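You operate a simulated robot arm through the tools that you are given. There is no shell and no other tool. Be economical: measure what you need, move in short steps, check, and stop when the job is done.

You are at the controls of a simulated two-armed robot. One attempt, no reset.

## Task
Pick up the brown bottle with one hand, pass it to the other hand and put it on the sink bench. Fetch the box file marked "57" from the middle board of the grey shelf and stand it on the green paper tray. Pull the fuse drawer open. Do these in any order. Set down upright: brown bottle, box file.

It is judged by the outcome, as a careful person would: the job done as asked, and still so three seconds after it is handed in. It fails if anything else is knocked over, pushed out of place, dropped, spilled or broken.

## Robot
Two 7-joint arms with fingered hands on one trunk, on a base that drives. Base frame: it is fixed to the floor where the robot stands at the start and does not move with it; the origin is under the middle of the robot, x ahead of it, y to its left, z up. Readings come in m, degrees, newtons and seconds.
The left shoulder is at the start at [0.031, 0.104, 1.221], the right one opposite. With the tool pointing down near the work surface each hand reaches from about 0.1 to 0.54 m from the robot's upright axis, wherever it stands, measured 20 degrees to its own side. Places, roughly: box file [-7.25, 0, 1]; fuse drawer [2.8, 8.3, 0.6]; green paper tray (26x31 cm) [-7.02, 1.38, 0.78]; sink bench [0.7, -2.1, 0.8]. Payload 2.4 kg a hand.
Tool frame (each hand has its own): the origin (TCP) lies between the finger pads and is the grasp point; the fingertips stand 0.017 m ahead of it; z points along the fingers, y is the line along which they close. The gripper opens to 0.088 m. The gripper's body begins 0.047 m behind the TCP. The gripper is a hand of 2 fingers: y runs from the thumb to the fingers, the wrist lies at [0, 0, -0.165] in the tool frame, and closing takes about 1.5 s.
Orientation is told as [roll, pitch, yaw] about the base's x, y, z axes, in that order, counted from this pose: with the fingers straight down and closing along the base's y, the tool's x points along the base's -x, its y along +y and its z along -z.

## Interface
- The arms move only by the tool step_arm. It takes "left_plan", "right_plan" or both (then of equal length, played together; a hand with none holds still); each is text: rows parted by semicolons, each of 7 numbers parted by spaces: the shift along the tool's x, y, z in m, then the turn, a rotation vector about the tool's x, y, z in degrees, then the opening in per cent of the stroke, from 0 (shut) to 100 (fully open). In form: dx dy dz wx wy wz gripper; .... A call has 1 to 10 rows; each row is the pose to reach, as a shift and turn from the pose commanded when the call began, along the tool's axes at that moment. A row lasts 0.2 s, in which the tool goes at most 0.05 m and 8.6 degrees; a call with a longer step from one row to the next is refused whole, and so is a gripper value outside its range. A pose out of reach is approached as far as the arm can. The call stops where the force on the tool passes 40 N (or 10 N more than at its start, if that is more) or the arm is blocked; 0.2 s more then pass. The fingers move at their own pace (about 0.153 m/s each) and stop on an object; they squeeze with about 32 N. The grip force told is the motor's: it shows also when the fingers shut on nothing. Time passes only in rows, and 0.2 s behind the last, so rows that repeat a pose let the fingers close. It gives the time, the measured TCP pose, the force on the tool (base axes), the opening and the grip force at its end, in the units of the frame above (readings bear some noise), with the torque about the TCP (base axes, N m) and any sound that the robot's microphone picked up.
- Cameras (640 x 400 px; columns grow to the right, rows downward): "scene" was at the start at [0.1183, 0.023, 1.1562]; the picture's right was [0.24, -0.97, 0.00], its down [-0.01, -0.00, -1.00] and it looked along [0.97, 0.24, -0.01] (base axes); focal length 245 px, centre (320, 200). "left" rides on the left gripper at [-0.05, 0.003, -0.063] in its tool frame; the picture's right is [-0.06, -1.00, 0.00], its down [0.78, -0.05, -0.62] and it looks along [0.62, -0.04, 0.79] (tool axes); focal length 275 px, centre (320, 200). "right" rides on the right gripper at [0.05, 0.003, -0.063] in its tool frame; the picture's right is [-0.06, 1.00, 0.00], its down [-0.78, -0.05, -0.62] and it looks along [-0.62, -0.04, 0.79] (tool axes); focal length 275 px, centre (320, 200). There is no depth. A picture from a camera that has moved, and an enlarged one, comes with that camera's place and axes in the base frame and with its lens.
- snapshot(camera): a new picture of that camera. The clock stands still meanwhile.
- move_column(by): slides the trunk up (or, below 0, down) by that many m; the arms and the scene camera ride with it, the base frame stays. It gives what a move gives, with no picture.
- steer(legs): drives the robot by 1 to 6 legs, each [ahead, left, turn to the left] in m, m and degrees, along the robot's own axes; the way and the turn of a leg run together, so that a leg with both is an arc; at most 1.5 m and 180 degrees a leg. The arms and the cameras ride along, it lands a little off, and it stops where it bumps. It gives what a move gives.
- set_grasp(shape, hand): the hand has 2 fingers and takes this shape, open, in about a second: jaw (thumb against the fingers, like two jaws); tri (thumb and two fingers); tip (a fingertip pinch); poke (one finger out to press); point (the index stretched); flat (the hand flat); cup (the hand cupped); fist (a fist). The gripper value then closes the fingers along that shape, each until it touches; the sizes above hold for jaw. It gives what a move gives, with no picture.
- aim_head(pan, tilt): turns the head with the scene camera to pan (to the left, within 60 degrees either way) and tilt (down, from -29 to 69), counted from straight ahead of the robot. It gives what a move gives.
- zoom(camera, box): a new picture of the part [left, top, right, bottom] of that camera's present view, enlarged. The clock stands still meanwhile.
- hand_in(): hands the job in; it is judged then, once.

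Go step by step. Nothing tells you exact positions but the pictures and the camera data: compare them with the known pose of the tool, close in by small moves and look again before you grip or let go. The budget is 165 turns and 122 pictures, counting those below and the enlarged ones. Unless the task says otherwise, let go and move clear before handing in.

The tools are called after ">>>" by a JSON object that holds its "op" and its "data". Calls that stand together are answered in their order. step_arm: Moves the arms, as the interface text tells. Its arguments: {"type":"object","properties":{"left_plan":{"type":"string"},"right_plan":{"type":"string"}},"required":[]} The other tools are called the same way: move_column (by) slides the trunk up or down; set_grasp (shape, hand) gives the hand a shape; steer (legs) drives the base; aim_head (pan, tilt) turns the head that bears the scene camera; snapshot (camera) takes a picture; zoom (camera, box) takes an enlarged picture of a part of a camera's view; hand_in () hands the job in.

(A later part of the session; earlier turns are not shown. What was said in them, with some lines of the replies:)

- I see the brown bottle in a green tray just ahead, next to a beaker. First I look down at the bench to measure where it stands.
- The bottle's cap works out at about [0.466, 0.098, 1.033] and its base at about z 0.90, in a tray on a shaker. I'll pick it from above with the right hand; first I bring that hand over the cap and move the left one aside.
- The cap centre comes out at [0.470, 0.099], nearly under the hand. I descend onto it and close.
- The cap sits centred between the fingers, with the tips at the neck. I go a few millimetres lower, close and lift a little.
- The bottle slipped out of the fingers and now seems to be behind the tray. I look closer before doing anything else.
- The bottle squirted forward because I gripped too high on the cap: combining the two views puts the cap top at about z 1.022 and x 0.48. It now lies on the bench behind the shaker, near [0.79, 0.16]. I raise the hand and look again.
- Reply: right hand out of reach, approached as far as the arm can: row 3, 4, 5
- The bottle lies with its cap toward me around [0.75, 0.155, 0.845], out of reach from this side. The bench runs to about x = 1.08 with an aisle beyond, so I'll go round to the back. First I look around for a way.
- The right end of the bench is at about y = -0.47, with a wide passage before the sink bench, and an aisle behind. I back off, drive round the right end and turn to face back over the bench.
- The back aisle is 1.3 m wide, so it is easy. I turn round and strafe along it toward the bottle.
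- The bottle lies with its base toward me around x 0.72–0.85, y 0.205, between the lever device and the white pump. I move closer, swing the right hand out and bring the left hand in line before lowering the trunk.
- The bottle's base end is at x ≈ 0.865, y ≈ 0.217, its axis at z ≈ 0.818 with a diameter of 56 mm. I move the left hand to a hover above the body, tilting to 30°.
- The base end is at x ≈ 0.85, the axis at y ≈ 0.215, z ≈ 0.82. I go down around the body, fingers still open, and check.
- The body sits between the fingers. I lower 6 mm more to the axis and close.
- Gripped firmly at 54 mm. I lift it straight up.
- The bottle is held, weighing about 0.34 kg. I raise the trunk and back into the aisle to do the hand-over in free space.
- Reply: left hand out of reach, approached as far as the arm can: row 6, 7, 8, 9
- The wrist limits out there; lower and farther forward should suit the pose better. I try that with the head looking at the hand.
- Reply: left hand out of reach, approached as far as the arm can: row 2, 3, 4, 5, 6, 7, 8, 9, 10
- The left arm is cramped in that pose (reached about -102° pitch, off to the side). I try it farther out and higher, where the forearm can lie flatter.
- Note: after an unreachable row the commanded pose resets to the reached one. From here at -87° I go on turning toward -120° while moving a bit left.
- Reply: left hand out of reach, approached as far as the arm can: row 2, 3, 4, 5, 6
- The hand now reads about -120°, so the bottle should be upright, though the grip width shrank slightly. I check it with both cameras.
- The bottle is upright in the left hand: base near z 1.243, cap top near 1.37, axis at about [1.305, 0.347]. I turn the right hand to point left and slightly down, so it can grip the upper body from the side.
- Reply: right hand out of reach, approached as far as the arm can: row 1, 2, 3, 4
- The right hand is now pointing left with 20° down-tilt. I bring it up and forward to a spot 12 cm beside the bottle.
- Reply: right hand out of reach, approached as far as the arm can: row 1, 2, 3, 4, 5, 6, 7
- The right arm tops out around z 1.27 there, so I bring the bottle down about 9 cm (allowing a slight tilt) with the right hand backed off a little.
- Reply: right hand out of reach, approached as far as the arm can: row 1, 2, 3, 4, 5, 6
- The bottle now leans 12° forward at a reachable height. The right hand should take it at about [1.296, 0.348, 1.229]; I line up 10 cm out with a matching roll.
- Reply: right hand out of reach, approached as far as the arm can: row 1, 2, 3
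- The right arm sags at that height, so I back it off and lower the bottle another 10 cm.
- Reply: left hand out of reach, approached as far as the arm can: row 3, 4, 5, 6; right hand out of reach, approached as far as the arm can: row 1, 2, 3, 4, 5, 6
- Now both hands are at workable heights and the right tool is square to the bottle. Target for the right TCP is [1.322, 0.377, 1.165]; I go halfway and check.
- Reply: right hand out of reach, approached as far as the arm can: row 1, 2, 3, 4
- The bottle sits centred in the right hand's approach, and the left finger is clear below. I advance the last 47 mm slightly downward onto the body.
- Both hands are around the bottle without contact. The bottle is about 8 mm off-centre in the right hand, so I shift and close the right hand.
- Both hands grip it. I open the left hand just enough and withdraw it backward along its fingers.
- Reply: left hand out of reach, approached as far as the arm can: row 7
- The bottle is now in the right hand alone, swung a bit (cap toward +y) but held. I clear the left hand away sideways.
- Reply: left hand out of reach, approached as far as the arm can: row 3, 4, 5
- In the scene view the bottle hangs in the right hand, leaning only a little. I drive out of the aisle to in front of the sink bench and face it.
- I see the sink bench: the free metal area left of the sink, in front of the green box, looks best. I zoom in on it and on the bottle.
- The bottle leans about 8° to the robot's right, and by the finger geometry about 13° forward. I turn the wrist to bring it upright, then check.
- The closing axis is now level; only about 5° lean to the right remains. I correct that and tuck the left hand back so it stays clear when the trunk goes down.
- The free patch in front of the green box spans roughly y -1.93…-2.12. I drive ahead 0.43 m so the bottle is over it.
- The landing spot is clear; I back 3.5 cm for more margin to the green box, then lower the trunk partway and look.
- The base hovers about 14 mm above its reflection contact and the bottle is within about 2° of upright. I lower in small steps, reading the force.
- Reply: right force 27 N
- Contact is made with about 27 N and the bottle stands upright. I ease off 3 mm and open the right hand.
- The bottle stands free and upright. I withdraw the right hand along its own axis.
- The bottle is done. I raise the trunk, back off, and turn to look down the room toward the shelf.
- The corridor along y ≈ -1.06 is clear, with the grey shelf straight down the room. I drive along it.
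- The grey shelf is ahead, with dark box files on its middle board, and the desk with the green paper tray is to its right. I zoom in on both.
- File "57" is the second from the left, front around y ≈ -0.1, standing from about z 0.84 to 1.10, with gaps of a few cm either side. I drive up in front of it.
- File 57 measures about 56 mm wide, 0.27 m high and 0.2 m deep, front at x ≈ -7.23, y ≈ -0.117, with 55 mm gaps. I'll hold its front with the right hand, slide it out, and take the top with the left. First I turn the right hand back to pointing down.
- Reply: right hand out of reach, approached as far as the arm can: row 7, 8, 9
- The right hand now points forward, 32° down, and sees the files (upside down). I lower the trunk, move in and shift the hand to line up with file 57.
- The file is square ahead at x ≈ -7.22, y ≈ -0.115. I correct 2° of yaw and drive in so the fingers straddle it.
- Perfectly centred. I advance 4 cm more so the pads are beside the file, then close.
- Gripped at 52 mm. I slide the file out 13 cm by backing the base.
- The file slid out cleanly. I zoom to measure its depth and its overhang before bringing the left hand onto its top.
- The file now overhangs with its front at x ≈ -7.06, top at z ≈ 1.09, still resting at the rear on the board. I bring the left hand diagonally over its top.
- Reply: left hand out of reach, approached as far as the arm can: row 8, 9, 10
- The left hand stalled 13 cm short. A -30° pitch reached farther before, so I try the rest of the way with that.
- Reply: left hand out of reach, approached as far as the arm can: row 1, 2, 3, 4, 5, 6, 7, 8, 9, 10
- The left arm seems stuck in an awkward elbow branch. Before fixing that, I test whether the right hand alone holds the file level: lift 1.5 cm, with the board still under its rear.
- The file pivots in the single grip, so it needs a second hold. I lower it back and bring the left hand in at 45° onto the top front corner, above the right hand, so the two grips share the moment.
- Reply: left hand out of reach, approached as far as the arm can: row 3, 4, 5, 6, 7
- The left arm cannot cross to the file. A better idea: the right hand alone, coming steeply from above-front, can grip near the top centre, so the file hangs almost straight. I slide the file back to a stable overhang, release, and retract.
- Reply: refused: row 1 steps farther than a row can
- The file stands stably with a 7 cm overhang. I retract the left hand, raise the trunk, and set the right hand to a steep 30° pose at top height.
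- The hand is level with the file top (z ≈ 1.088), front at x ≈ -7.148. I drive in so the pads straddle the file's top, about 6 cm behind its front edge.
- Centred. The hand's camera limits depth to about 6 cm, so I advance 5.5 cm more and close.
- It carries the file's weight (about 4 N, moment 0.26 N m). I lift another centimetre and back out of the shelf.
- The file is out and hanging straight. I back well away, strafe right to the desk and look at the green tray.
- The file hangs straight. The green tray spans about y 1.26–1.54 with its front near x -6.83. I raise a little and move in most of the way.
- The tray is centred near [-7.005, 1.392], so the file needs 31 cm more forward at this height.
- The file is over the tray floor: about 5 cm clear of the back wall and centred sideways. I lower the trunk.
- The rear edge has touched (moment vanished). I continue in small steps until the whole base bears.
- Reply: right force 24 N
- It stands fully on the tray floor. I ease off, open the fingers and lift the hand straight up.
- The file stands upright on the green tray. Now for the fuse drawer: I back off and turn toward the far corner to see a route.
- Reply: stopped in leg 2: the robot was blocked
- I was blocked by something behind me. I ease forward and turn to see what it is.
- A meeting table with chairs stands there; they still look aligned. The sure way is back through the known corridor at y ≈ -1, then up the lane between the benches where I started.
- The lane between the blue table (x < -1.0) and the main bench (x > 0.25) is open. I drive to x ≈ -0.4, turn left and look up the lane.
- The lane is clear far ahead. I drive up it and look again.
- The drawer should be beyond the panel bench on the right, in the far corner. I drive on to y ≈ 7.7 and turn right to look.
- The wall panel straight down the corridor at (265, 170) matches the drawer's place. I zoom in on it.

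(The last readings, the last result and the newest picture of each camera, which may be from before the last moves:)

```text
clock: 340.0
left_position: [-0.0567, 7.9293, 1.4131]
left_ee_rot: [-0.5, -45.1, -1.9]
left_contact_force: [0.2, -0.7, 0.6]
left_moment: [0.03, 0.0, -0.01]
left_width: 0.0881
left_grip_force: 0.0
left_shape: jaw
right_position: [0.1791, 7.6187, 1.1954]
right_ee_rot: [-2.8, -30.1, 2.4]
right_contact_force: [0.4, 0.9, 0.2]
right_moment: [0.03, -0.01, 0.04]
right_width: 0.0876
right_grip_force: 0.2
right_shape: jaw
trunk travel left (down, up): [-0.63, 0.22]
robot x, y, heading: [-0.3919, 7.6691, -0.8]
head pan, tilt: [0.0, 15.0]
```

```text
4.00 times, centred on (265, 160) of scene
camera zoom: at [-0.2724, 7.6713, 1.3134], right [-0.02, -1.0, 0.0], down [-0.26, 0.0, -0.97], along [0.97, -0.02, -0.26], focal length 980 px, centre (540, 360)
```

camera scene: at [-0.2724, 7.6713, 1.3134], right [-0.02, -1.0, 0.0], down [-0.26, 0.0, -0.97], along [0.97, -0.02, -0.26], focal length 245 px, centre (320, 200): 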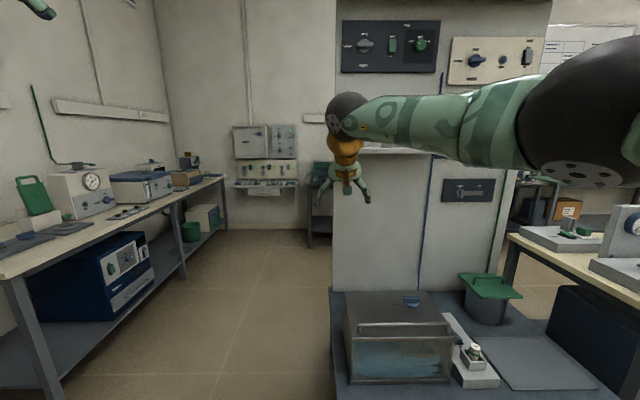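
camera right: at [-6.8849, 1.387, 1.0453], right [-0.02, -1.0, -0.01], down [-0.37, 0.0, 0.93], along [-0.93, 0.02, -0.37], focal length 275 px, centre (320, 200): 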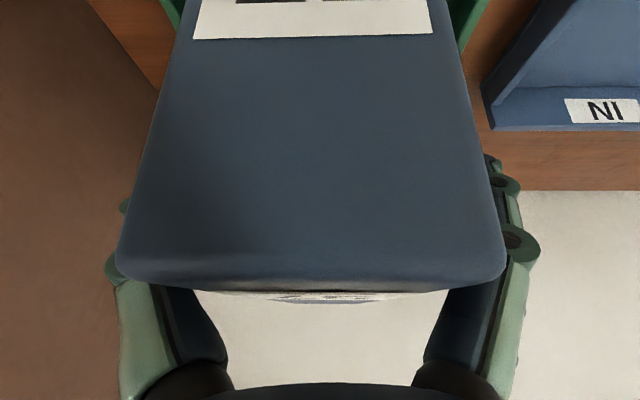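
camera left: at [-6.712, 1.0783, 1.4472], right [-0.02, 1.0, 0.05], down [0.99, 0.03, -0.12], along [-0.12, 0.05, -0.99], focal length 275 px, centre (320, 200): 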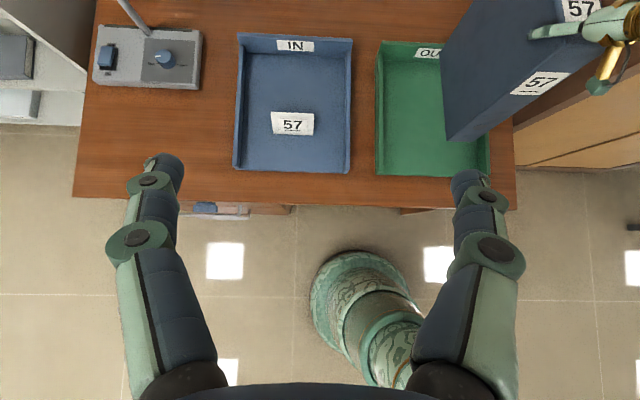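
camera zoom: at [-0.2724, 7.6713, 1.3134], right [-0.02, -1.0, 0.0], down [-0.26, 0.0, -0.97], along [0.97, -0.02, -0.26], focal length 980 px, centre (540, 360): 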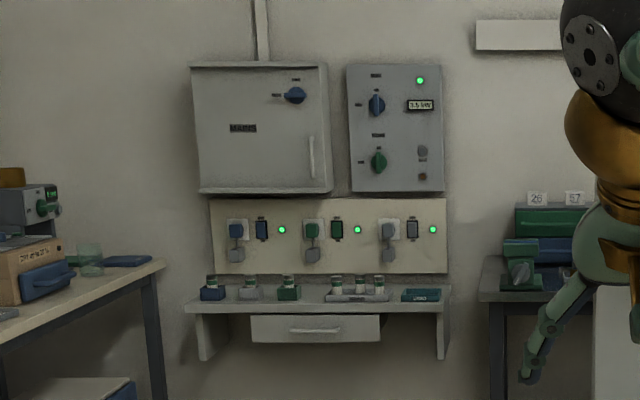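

That is it: a small drawer with a bar handle under the wall shelf, its handle at about [2.8, 8.33, 0.594]. I drive down the corridor, with the left hand meant for the handle, keeping clear of the bench at y > 8.7.

>>> {"op": "steer", "data": {"legs": [[0, 0.42, 0.7], [1.0, 0, 0], [0.95, 0, 0]]}}

>>> {"op": "step_arm", "data": {"right_plan": "0.026 -0.02 0.015 0 0 0 100; 0.052 -0.04 0.03 0 0 0 100; 0.078 -0.06 0.045 0 0 0 60; 0.104 -0.08 0.06 0 0 0 30; 0.13 -0.1 0.075 0 0 0 0; 0.16 -0.1 0.08 0 0 0 0; 0.19 -0.1 0.08 0 0 0 0", "left_plan": "0 0 0 0 -6 0 100; 0 0 0.02 0 -12 0 100; 0 0 0.04 0 -18 0 100; 0 0 0.06 0 -24 0 100; 0 0 0.08 0 -30 0 100; 0 0 0.1 0 -30 0 100; 0 0 0.1 0 -30 0 100"}}

>>> {"op": "snapshot", "data": {"camera": "scene"}}

```text
clock: 351.9
left_position: [1.8865, 8.3758, 1.4139]
left_ee_rot: [-0.5, -45.1, -0.2]
left_contact_force: [0.5, 0.9, 0.4]
left_moment: [0.0, 0.02, 0.0]
left_width: 0.0878
left_grip_force: 0.0
left_shape: jaw
right_position: [2.1307, 8.073, 1.1959]
right_ee_rot: [-2.8, -30.1, 4.0]
right_contact_force: [-0.3, -0.2, -0.3]
right_moment: [-0.01, 0.02, 0.01]
right_width: 0.0877
right_grip_force: 0.1
right_shape: jaw
trunk travel left (down, up): [-0.63, 0.22]
robot x, y, heading: [1.5522, 8.1073, 0.5]
head pan, tilt: [0.0, 15.0]
```

```text
clock: 353.5
left_position: [1.9562, 8.374, 1.3431]
left_ee_rot: [-1.4, -75.1, 0.7]
left_contact_force: [0.1, -0.1, 0.2]
left_moment: [0.02, 0.01, 0.03]
left_width: 0.0882
left_grip_force: 0.1
left_shape: jaw
right_position: [2.0122, 7.9596, 1.036]
right_ee_rot: [-2.7, -30.1, 4.0]
right_contact_force: [0.6, 0.4, 0.2]
right_moment: [0.02, 0.04, -0.01]
right_width: 0.0
right_grip_force: 31.5
right_shape: jaw
trunk travel left (down, up): [-0.63, 0.22]
robot x, y, heading: [1.5581, 8.1083, 0.4]
head pan, tilt: [0.0, 15.0]
```

```text
12 pictures are left
camera scene: at [1.6771, 8.1126, 1.3134], right [0.01, -1.0, 0.0], down [-0.26, 0.0, -0.97], along [0.97, 0.01, -0.26], focal length 245 px, centre (320, 200)
```

scene: 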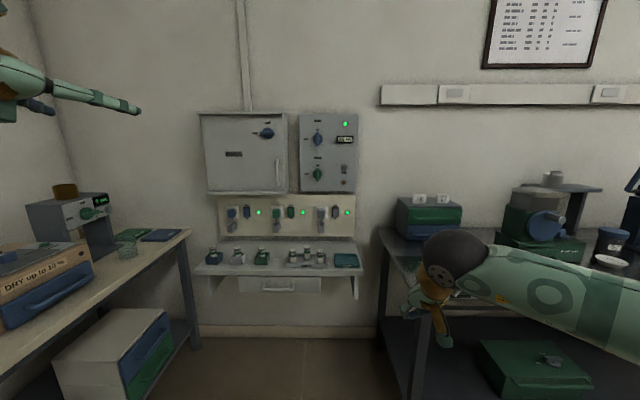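

Handle and shelf are in view. I retract the right hand further and roll the left hand so its fingers close vertically on the bar.

>>> {"op": "step_arm", "data": {"right_plan": "0.014 0 -0.037 0 0 0 0; 0.028 0 -0.074 0 0 0 0; 0.042 0 -0.111 0 0 0 0; 0.056 0 -0.148 0 0 0 0; 0.07 0 -0.185 0 0 0 0; 0.081 0 -0.22 0 0 0 0; 0.081 0 -0.22 0 0 0 0; 0.081 0 -0.22 0 0 0 0; 0.081 0 -0.22 0 0 0 0; 0.081 0 -0.22 0 0 0 0", "left_plan": "0 0 0 0 0 8.5 100; 0 0 0 0 0 17 100; 0 0 0 0 0 25.5 100; 0 0 0 0 0 34 100; 0 0 0 0 0 42.5 100; 0 0 0 0 0 51 100; 0 0 0 0 0 59.5 100; 0 0 0 0 0 68 100; 0 0 0 0 0 76.5 100; 0 0 0 0 0 85 100"}}

```text
clock: 355.7
left_position: [1.9568, 8.3746, 1.3415]
left_ee_rot: [75.0, -5.0, -89.4]
left_contact_force: [0.1, -0.6, 0.8]
left_moment: [0.02, 0.02, -0.01]
left_width: 0.0879
left_grip_force: 0.0
left_shape: jaw
right_position: [1.8583, 7.9612, 1.1731]
right_ee_rot: [-2.8, -30.2, 4.0]
right_contact_force: [-1.0, 0.3, 0.3]
right_moment: [0.02, -0.01, 0.0]
right_width: 0.0001
right_grip_force: 32.5
right_shape: jaw
right hand out of reach, approached as far as the arm can: row 6, 7, 8, 9, 10
trunk travel left (down, up): [-0.63, 0.22]
robot x, y, heading: [1.558, 8.1086, 0.8]
head pan, tilt: [0.0, 15.0]
```

>>> {"op": "aim_head", "data": {"pan": 55, "tilt": 15}}

>>> {"op": "snapshot", "data": {"camera": "scene"}}

```text
clock: 357.0
left_position: [1.9571, 8.3759, 1.3422]
left_ee_rot: [75.0, -5.3, -89.3]
left_contact_force: [0.0, 0.1, -0.4]
left_moment: [0.0, -0.01, -0.02]
left_width: 0.0879
left_grip_force: 0.1
left_shape: jaw
right_position: [1.8587, 7.9593, 1.1731]
right_ee_rot: [-2.7, -30.1, 3.9]
right_contact_force: [0.2, -0.5, 0.4]
right_moment: [-0.03, 0.03, -0.01]
right_width: 0.0
right_grip_force: 32.3
right_shape: jaw
trunk travel left (down, up): [-0.63, 0.22]
robot x, y, heading: [1.5538, 8.1108, 0.6]
head pan, tilt: [55.0, 15.0]
```

```text
11 pictures are left
camera scene: at [1.637, 8.1887, 1.3133], right [0.83, -0.56, 0.0], down [-0.15, -0.21, -0.97], along [0.55, 0.8, -0.26], focal length 245 px, centre (320, 200)
```

scene: 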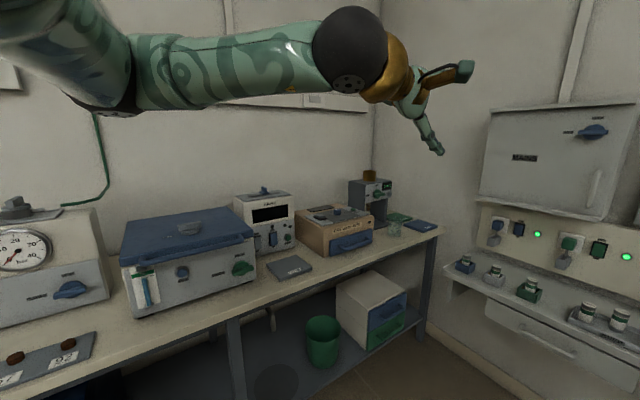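

The elbow is about 10 cm clear of the bench edge. I shift 4 cm right for margin, lower the trunk and bring the head forward.

>>> {"op": "steer", "data": {"legs": [[0.2, -0.04, -0.6]]}}

>>> {"op": "move_column", "data": {"by": -0.6}}

>>> {"op": "step_arm", "data": {"left_plan": "0 -0.03 0 0 0 0 100; 0 -0.06 0 0 0 0 100; 0 -0.09 0 0 0 0 100; 0 -0.12 0 0 0 0 100; 0 -0.14 0 0 0 0 100; 0 -0.14 0 0 0 0 100"}}

>>> {"op": "snapshot", "data": {"camera": "left"}}

```text
clock: 358.6
left_position: [2.1603, 8.333, 1.3417]
left_ee_rot: [75.0, -5.2, -89.8]
left_contact_force: [-0.3, 0.3, -0.6]
left_moment: [0.02, 0.01, 0.04]
left_width: 0.0881
left_grip_force: 0.0
left_shape: jaw
right_position: [2.0593, 7.9178, 1.174]
right_ee_rot: [-2.8, -30.1, 3.5]
right_contact_force: [0.7, -0.3, 0.1]
right_moment: [-0.01, 0.0, 0.01]
right_width: 0.0
right_grip_force: 31.8
right_shape: jaw
trunk travel left (down, up): [-0.63, 0.22]
robot x, y, heading: [1.7581, 8.0697, 0.3]
head pan, tilt: [55.0, 15.0]
```

```text
refused: -0.6 is not a number from -0.4 to 0.4
```

```text
clock: 360.0
left_position: [2.1238, 8.3214, 1.2071]
left_ee_rot: [75.0, -5.0, -89.8]
left_contact_force: [0.3, 0.3, 0.7]
left_moment: [0.03, 0.02, -0.01]
left_width: 0.0878
left_grip_force: 0.1
left_shape: jaw
right_position: [2.0574, 7.9201, 1.174]
right_ee_rot: [-2.8, -30.2, 3.6]
right_contact_force: [0.4, 0.6, 0.5]
right_moment: [0.05, 0.03, 0.02]
right_width: 0.0001
right_grip_force: 31.7
right_shape: jaw
trunk travel left (down, up): [-0.63, 0.22]
robot x, y, heading: [1.757, 8.0659, 0.2]
head pan, tilt: [55.0, 15.0]
```

```text
10 pictures are left
camera left: at [2.0623, 8.2731, 1.2309], right [-0.26, -0.15, -0.95], down [-0.61, 0.79, 0.04], along [0.75, 0.6, -0.29], focal length 275 px, centre (320, 200)
```

left: 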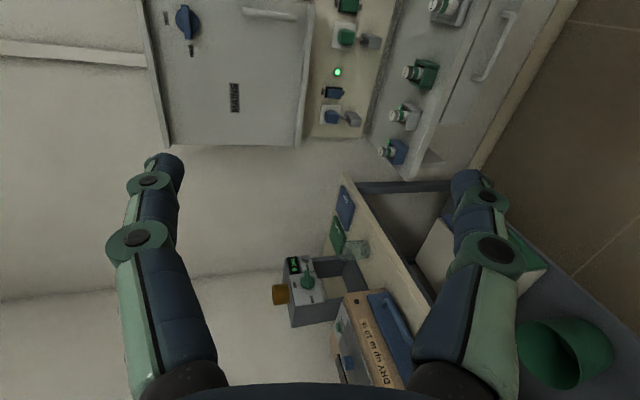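

The left camera already shows the handle; combining views puts the bar near [2.70, 8.30, 0.605]. I lower the trunk in two moves and look.

>>> {"op": "move_column", "data": {"by": -0.4}}

>>> {"op": "move_column", "data": {"by": -0.19}}

>>> {"op": "steer", "data": {"legs": [[0.35, 0, -0.2]]}}

>>> {"op": "snapshot", "data": {"camera": "left"}}

```text
clock: 363.8
left_position: [2.1224, 8.3214, 0.8082]
left_ee_rot: [75.1, -5.1, -89.8]
left_contact_force: [1.1, 0.3, 0.3]
left_moment: [0.01, -0.02, -0.02]
left_width: 0.0879
left_grip_force: 0.1
left_shape: jaw
right_position: [2.0588, 7.9195, 0.7315]
right_ee_rot: [-2.2, -21.4, 3.2]
right_contact_force: [-0.5, 0.5, 0.1]
right_moment: [-0.03, 0.03, 0.05]
right_width: 0.0
right_grip_force: 31.7
right_shape: jaw
trunk travel left (down, up): [-0.23, 0.62]
robot x, y, heading: [1.7573, 8.0709, 0.3]
head pan, tilt: [55.0, 15.0]
```

```text
clock: 365.9
left_position: [2.1278, 8.3194, 0.5834]
left_ee_rot: [68.4, -5.1, -89.3]
left_contact_force: [-0.2, 0.7, -0.2]
left_moment: [-0.01, 0.02, -0.02]
left_width: 0.088
left_grip_force: 0.1
left_shape: jaw
right_position: [2.0505, 7.9192, 0.4987]
right_ee_rot: [-1.8, -11.2, 3.1]
right_contact_force: [0.2, 0.1, -0.1]
right_moment: [0.0, 0.01, 0.01]
right_width: 0.0
right_grip_force: 31.9
right_shape: jaw
trunk travel left (down, up): [-0.04, 0.81]
robot x, y, heading: [1.7588, 8.0709, 0.1]
head pan, tilt: [55.0, 15.0]
```

```text
clock: 368.2
left_position: [2.4767, 8.3211, 0.5833]
left_ee_rot: [68.4, -5.1, -89.4]
left_contact_force: [0.1, -0.8, 0.1]
left_moment: [0.03, 0.01, -0.02]
left_width: 0.0881
left_grip_force: 0.1
left_shape: jaw
right_position: [2.3985, 7.9195, 0.4986]
right_ee_rot: [-1.7, -11.2, 3.0]
right_contact_force: [-0.1, 0.4, 0.2]
right_moment: [0.04, 0.01, 0.03]
right_width: 0.0
right_grip_force: 31.7
right_shape: jaw
trunk travel left (down, up): [-0.04, 0.81]
robot x, y, heading: [2.108, 8.0702, 0.2]
head pan, tilt: [55.0, 15.0]
```

```text
9 pictures are left
camera left: at [2.4179, 8.273, 0.6133], right [-0.37, -0.15, -0.92], down [-0.6, 0.79, 0.11], along [0.71, 0.59, -0.38], focal length 275 px, centre (320, 200)
```

left: 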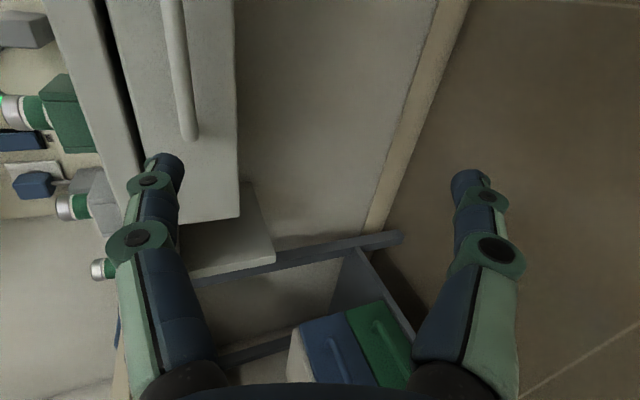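

The bar's left end is visible; it lies at z ≈ 0.62, x ≈ 2.69, centred near y 8.31. I raise the hand 4 cm, level it somewhat, narrow the opening and come closer.

>>> {"op": "step_arm", "data": {"left_plan": "-0.002 0.012 -0.005 -5 0 0 70; -0.004 0.025 -0.01 -10 0 0 50; -0.006 0.037 -0.015 -15 0 0 45; -0.006 0.037 -0.015 -15 0 0 45"}}

>>> {"op": "steer", "data": {"legs": [[0.11, 0, 0]]}}

>>> {"op": "snapshot", "data": {"camera": "left"}}

```text
clock: 369.2
left_position: [2.4785, 8.3197, 0.6174]
left_ee_rot: [83.6, -5.1, -89.4]
left_contact_force: [0.4, -0.1, 0.1]
left_moment: [0.01, 0.0, 0.02]
left_width: 0.0402
left_grip_force: 0.1
left_shape: jaw
left hand out of reach, approached as far as the arm can: row 2, 3, 4
right_position: [2.3998, 7.9194, 0.4981]
right_ee_rot: [-1.6, -11.1, 3.0]
right_contact_force: [0.2, -0.3, 0.2]
right_moment: [0.02, -0.01, -0.01]
right_width: 0.0
right_grip_force: 31.8
right_shape: jaw
trunk travel left (down, up): [-0.04, 0.81]
robot x, y, heading: [2.1077, 8.0726, 0.1]
head pan, tilt: [55.0, 15.0]
```

```text
clock: 370.4
left_position: [2.5903, 8.321, 0.6184]
left_ee_rot: [83.3, -5.1, -89.4]
left_contact_force: [0.0, 0.1, -0.6]
left_moment: [0.0, 0.0, -0.01]
left_width: 0.0401
left_grip_force: 0.0
left_shape: jaw
right_position: [2.5104, 7.92, 0.4983]
right_ee_rot: [-1.7, -11.1, 3.1]
right_contact_force: [0.2, 0.2, 0.7]
right_moment: [-0.01, 0.03, 0.0]
right_width: 0.0
right_grip_force: 31.5
right_shape: jaw
trunk travel left (down, up): [-0.04, 0.81]
robot x, y, heading: [2.2182, 8.0753, -0.0]
head pan, tilt: [55.0, 15.0]
```

```text
8 pictures are left
camera left: at [2.5269, 8.2717, 0.6327], right [-0.11, -0.15, -0.98], down [-0.63, 0.78, -0.05], along [0.77, 0.61, -0.18], focal length 275 px, centre (320, 200)
```

left: 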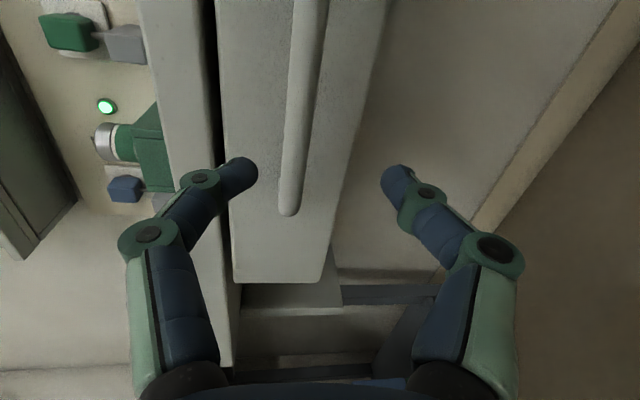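

The hand is nearly level with the bar (z ≈ 0.617, x ≈ 2.68), in line between the fingers. I advance 7.5 cm and check.

>>> {"op": "steer", "data": {"legs": [[0.075, 0, 0]]}}

>>> {"op": "snapshot", "data": {"camera": "left"}}

```text
clock: 371.6
left_position: [2.6634, 8.3013, 0.6187]
left_ee_rot: [83.4, -5.3, -92.0]
left_contact_force: [0.1, 0.0, 0.0]
left_moment: [0.0, -0.01, 0.0]
left_width: 0.0401
left_grip_force: 0.0
left_shape: jaw
right_position: [2.5593, 7.908, 0.4968]
right_ee_rot: [-1.4, -10.3, 0.5]
right_contact_force: [-0.6, 0.6, -0.3]
right_moment: [0.01, -0.02, -0.01]
right_width: 0.0
right_grip_force: 32.1
right_shape: jaw
trunk travel left (down, up): [-0.04, 0.81]
robot x, y, heading: [2.2805, 8.0722, -2.5]
head pan, tilt: [55.0, 15.0]
stopped in leg 1: the robot was blocked; the commanded pose is now the measured one
```

```text
7 pictures are left
camera left: at [2.5967, 8.2561, 0.6332], right [-0.12, -0.15, -0.98], down [-0.59, 0.8, -0.05], along [0.8, 0.58, -0.18], focal length 275 px, centre (320, 200)
```

left: 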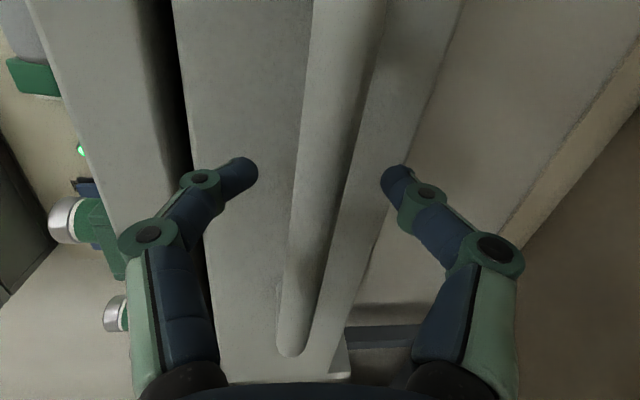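

The base was stopped (probably the right arm near the side table), but the bar is already between the pads. I nudge the hand 6 mm forward and close on it.

>>> {"op": "step_arm", "data": {"left_plan": "0 0 0.006 0 0 0 45; 0 0 0.006 0 0 0 20; 0 0 0.006 0 0 0 0; 0 0 0.006 0 0 0 0; 0 0 0.006 0 0 0 0; 0 0 0.006 0 0 0 0"}}

>>> {"op": "aim_head", "data": {"pan": -30, "tilt": 25}}

>>> {"op": "snapshot", "data": {"camera": "scene"}}

```text
clock: 373.0
left_position: [2.6679, 8.3031, 0.6175]
left_ee_rot: [83.6, -5.3, -91.9]
left_contact_force: [1.1, -0.4, -5.3]
left_moment: [0.0, -0.04, 0.03]
left_width: 0.0001
left_grip_force: 32.2
left_shape: jaw
right_position: [2.5595, 7.9072, 0.4964]
right_ee_rot: [-1.3, -10.4, 0.5]
right_contact_force: [0.3, -0.3, 0.6]
right_moment: [-0.02, 0.0, 0.0]
right_width: 0.0
right_grip_force: 32.3
right_shape: jaw
trunk travel left (down, up): [-0.04, 0.81]
robot x, y, heading: [2.2756, 8.0685, -2.5]
head pan, tilt: [55.0, 15.0]
```

```text
clock: 374.6
left_position: [2.6669, 8.3029, 0.6186]
left_ee_rot: [83.6, -5.2, -91.9]
left_contact_force: [0.5, -0.9, -5.8]
left_moment: [-0.03, -0.03, 0.02]
left_width: 0.0001
left_grip_force: 31.6
left_shape: jaw
right_position: [2.5592, 7.9078, 0.4962]
right_ee_rot: [-1.3, -10.3, 0.5]
right_contact_force: [0.4, -0.1, -0.1]
right_moment: [0.0, -0.05, -0.02]
right_width: 0.0
right_grip_force: 31.8
right_shape: jaw
trunk travel left (down, up): [-0.04, 0.81]
robot x, y, heading: [2.2838, 8.0701, -2.5]
head pan, tilt: [-30.0, 25.0]
```

```text
6 pictures are left
camera scene: at [2.4023, 8.0208, 0.7101], right [-0.54, -0.84, 0.0], down [-0.35, 0.22, -0.91], along [0.77, -0.49, -0.42], focal length 245 px, centre (320, 200)
```

scene: 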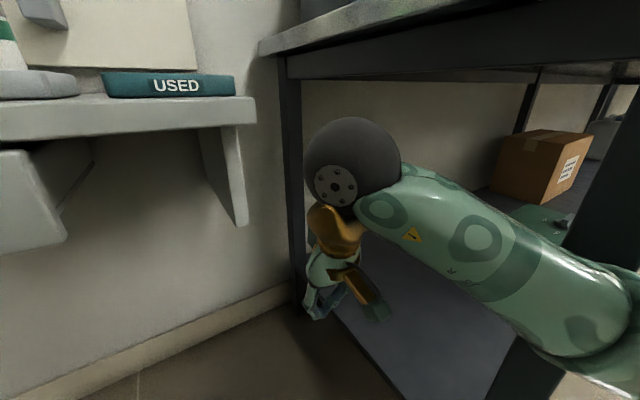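

The fingers closed on nothing, and the right hand is up against the side table's leg. I look at the closed fingers against the bar before correcting.

>>> {"op": "snapshot", "data": {"camera": "left"}}

```text
5 pictures are left
camera left: at [2.6022, 8.2559, 0.6325], right [-0.12, -0.15, -0.98], down [-0.59, 0.8, -0.05], along [0.8, 0.58, -0.18], focal length 275 px, centre (320, 200)
```

left: 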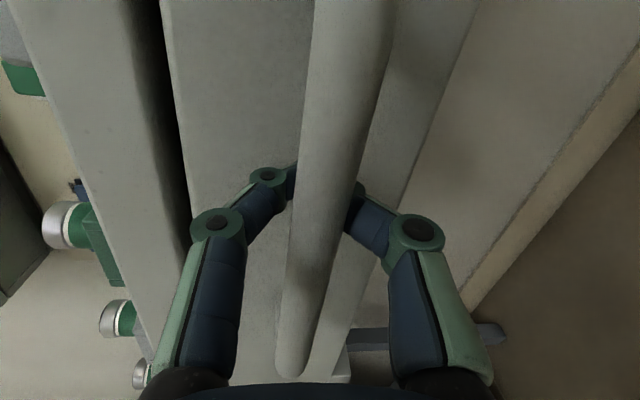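

The bar lies inside the closed fingers: the tips have shut behind it, so the hand hooks the handle. I pull gently by backing the base.

>>> {"op": "steer", "data": {"legs": [[-0.06, 0, 0]]}}

>>> {"op": "steer", "data": {"legs": [[-0.08, 0, 0]]}}

>>> {"op": "aim_head", "data": {"pan": 28, "tilt": 15}}

>>> {"op": "snapshot", "data": {"camera": "scene"}}

```text
clock: 375.5
left_position: [2.6087, 8.3038, 0.6186]
left_ee_rot: [83.5, -5.2, -91.8]
left_contact_force: [-0.2, 0.2, 0.1]
left_moment: [-0.02, 0.02, 0.0]
left_width: 0.0
left_grip_force: 32.1
left_shape: jaw
right_position: [2.5013, 7.9108, 0.4961]
right_ee_rot: [-1.2, -10.3, 0.5]
right_contact_force: [0.3, 0.4, 0.1]
right_moment: [0.02, -0.02, 0.01]
right_width: 0.0
right_grip_force: 31.9
right_shape: jaw
trunk travel left (down, up): [-0.04, 0.81]
robot x, y, heading: [2.2166, 8.0688, -2.6]
head pan, tilt: [-30.0, 25.0]
```

```text
clock: 376.6
left_position: [2.5312, 8.3063, 0.6184]
left_ee_rot: [83.5, -5.1, -91.7]
left_contact_force: [0.2, -0.1, -0.5]
left_moment: [-0.02, 0.01, 0.03]
left_width: 0.0
left_grip_force: 31.7
left_shape: jaw
right_position: [2.4226, 7.9133, 0.4961]
right_ee_rot: [-1.2, -10.3, 0.5]
right_contact_force: [-0.4, -0.3, -0.2]
right_moment: [0.0, -0.01, 0.0]
right_width: 0.0
right_grip_force: 32.1
right_shape: jaw
trunk travel left (down, up): [-0.04, 0.81]
robot x, y, heading: [2.1395, 8.0759, -2.2]
head pan, tilt: [-30.0, 25.0]
```

```text
clock: 377.9
left_position: [2.5303, 8.3078, 0.6184]
left_ee_rot: [83.4, -5.1, -91.8]
left_contact_force: [-0.3, 0.4, -0.8]
left_moment: [0.01, 0.01, -0.05]
left_width: 0.0
left_grip_force: 31.8
left_shape: jaw
right_position: [2.4222, 7.9131, 0.4962]
right_ee_rot: [-1.2, -10.3, 0.4]
right_contact_force: [0.4, 0.8, -0.5]
right_moment: [-0.01, -0.01, 0.01]
right_width: 0.0
right_grip_force: 31.8
right_shape: jaw
trunk travel left (down, up): [-0.04, 0.81]
robot x, y, heading: [2.1427, 8.0759, -2.3]
head pan, tilt: [28.0, 15.0]
```

```text
4 pictures are left
camera scene: at [2.2771, 8.1003, 0.7219], right [0.28, -0.96, 0.0], down [-0.29, -0.08, -0.95], along [0.92, 0.26, -0.3], focal length 245 px, centre (320, 200)
```

scene: 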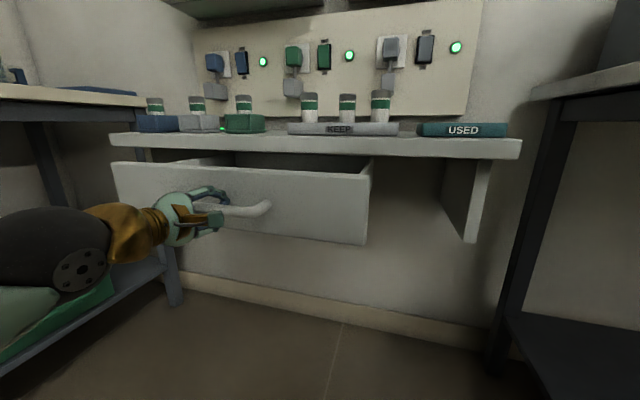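

The drawer is sliding open nicely. I pull 3 cm more, then open the fingers and draw the hand straight back.

>>> {"op": "steer", "data": {"legs": [[-0.03, 0, 0]]}}

>>> {"op": "step_arm", "data": {"left_plan": "0 0 0.003 0 0 0 20; 0 0 0.003 0 0 0 45; 0 0 0.003 0 0 0 60; 0 0 0.003 0 0 0 60; 0 0 0.003 0 0 0 60"}}

>>> {"op": "snapshot", "data": {"camera": "left"}}

```text
clock: 378.7
left_position: [2.4992, 8.3075, 0.6175]
left_ee_rot: [83.5, -5.1, -91.8]
left_contact_force: [0.0, 0.5, 0.0]
left_moment: [0.01, -0.03, 0.0]
left_width: 0.0
left_grip_force: 32.0
left_shape: jaw
right_position: [2.3926, 7.9147, 0.4959]
right_ee_rot: [-1.2, -10.3, 0.5]
right_contact_force: [0.3, 0.0, -0.1]
right_moment: [-0.02, -0.04, -0.02]
right_width: 0.0
right_grip_force: 32.0
right_shape: jaw
trunk travel left (down, up): [-0.04, 0.81]
robot x, y, heading: [2.1112, 8.0762, -2.5]
head pan, tilt: [28.0, 15.0]
```

```text
clock: 379.9
left_position: [2.5032, 8.3086, 0.6181]
left_ee_rot: [83.4, -5.2, -91.9]
left_contact_force: [-0.5, -0.1, -0.4]
left_moment: [0.03, 0.02, 0.03]
left_width: 0.052
left_grip_force: 0.0
left_shape: jaw
right_position: [2.3926, 7.915, 0.4954]
right_ee_rot: [-1.2, -10.3, 0.5]
right_contact_force: [-0.4, -1.3, 0.1]
right_moment: [0.01, 0.02, -0.01]
right_width: 0.0001
right_grip_force: 32.3
right_shape: jaw
trunk travel left (down, up): [-0.04, 0.81]
robot x, y, heading: [2.1093, 8.0745, -2.0]
head pan, tilt: [28.0, 15.0]
```

```text
3 pictures are left
camera left: at [2.4375, 8.2618, 0.6318], right [-0.12, -0.15, -0.98], down [-0.6, 0.8, -0.05], along [0.8, 0.58, -0.18], focal length 275 px, centre (320, 200)
```

left: 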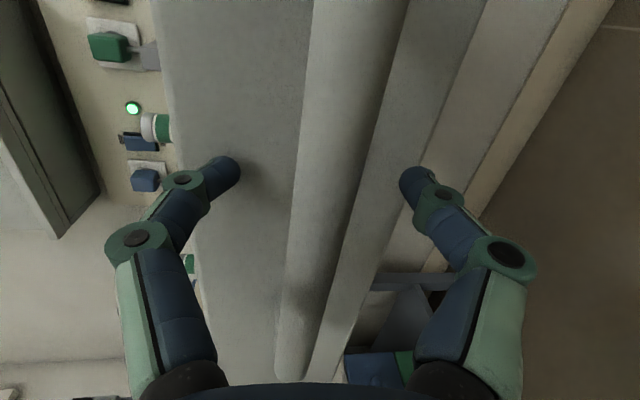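

The fingers are clear above and below the bar. I back straight away and check the drawer.

>>> {"op": "steer", "data": {"legs": [[-0.25, 0, 0]]}}

>>> {"op": "aim_head", "data": {"pan": 20, "tilt": 5}}

>>> {"op": "snapshot", "data": {"camera": "scene"}}

```text
clock: 381.7
left_position: [2.2545, 8.318, 0.6176]
left_ee_rot: [83.6, -5.0, -91.8]
left_contact_force: [0.5, -0.2, 0.4]
left_moment: [-0.03, -0.01, 0.0]
left_width: 0.0523
left_grip_force: 0.1
left_shape: jaw
right_position: [2.144, 7.9248, 0.4959]
right_ee_rot: [-1.2, -10.3, 0.6]
right_contact_force: [0.2, 0.1, 0.0]
right_moment: [0.06, -0.01, 0.02]
right_width: 0.0
right_grip_force: 32.4
right_shape: jaw
trunk travel left (down, up): [-0.04, 0.81]
robot x, y, heading: [1.8606, 8.087, -2.3]
head pan, tilt: [28.0, 15.0]
```

```text
clock: 382.4
left_position: [2.2543, 8.3189, 0.6176]
left_ee_rot: [83.5, -5.0, -91.8]
left_contact_force: [0.6, -0.3, 0.4]
left_moment: [-0.01, 0.03, -0.01]
left_width: 0.0526
left_grip_force: 0.1
left_shape: jaw
right_position: [2.1439, 7.9243, 0.4951]
right_ee_rot: [-1.2, -10.3, 0.6]
right_contact_force: [0.0, 0.3, 0.4]
right_moment: [0.0, -0.01, -0.01]
right_width: 0.0
right_grip_force: 32.1
right_shape: jaw
trunk travel left (down, up): [-0.04, 0.81]
robot x, y, heading: [1.8607, 8.0845, -2.3]
head pan, tilt: [20.0, 5.0]
```

```text
2 pictures are left
camera scene: at [1.9979, 8.1132, 0.7201], right [0.29, -0.96, 0.0], down [-0.3, -0.09, -0.95], along [0.91, 0.28, -0.32], focal length 245 px, centre (320, 200)
```

scene: 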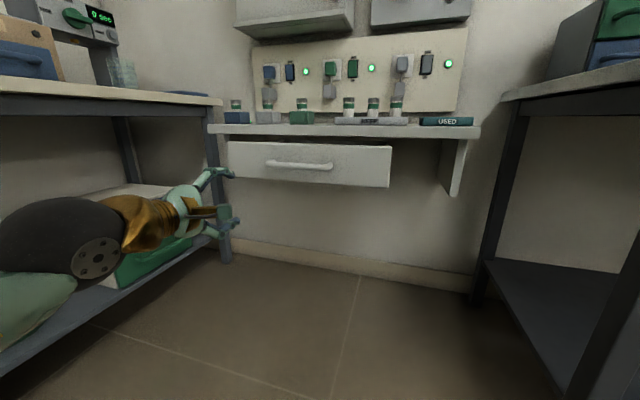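

The drawer stands open by roughly 13 cm, with the items on the shelf above undisturbed and both hands clear. The bottle and the box file were both upright when I left them, so I hand in.

>>> {"op": "hand_in", "data": {}}

```text
The job is handed in.
```

I finished all three jobs and handed in, though the bottle took a fall along the way and I bumped into the furniture twice.

- **Brown bottle:** It stands upright on the sink bench, having been passed from the left hand to the right. My first grip was too high, so it slipped out of its tray and fell onto the bench behind the shaker. It looked intact and I saw no spill.
- **Box file 57:** It stands upright on the green paper tray.
- **Fuse drawer:** It is open by roughly 13 cm.
- **Bumps:** I was blocked once near the meeting table, probably by a chair. I was blocked again near the side table by the fuse drawer, where my right hand ended up against the table leg. The chairs still looked in line and I saw nothing moved, but I did not go back to check closely.
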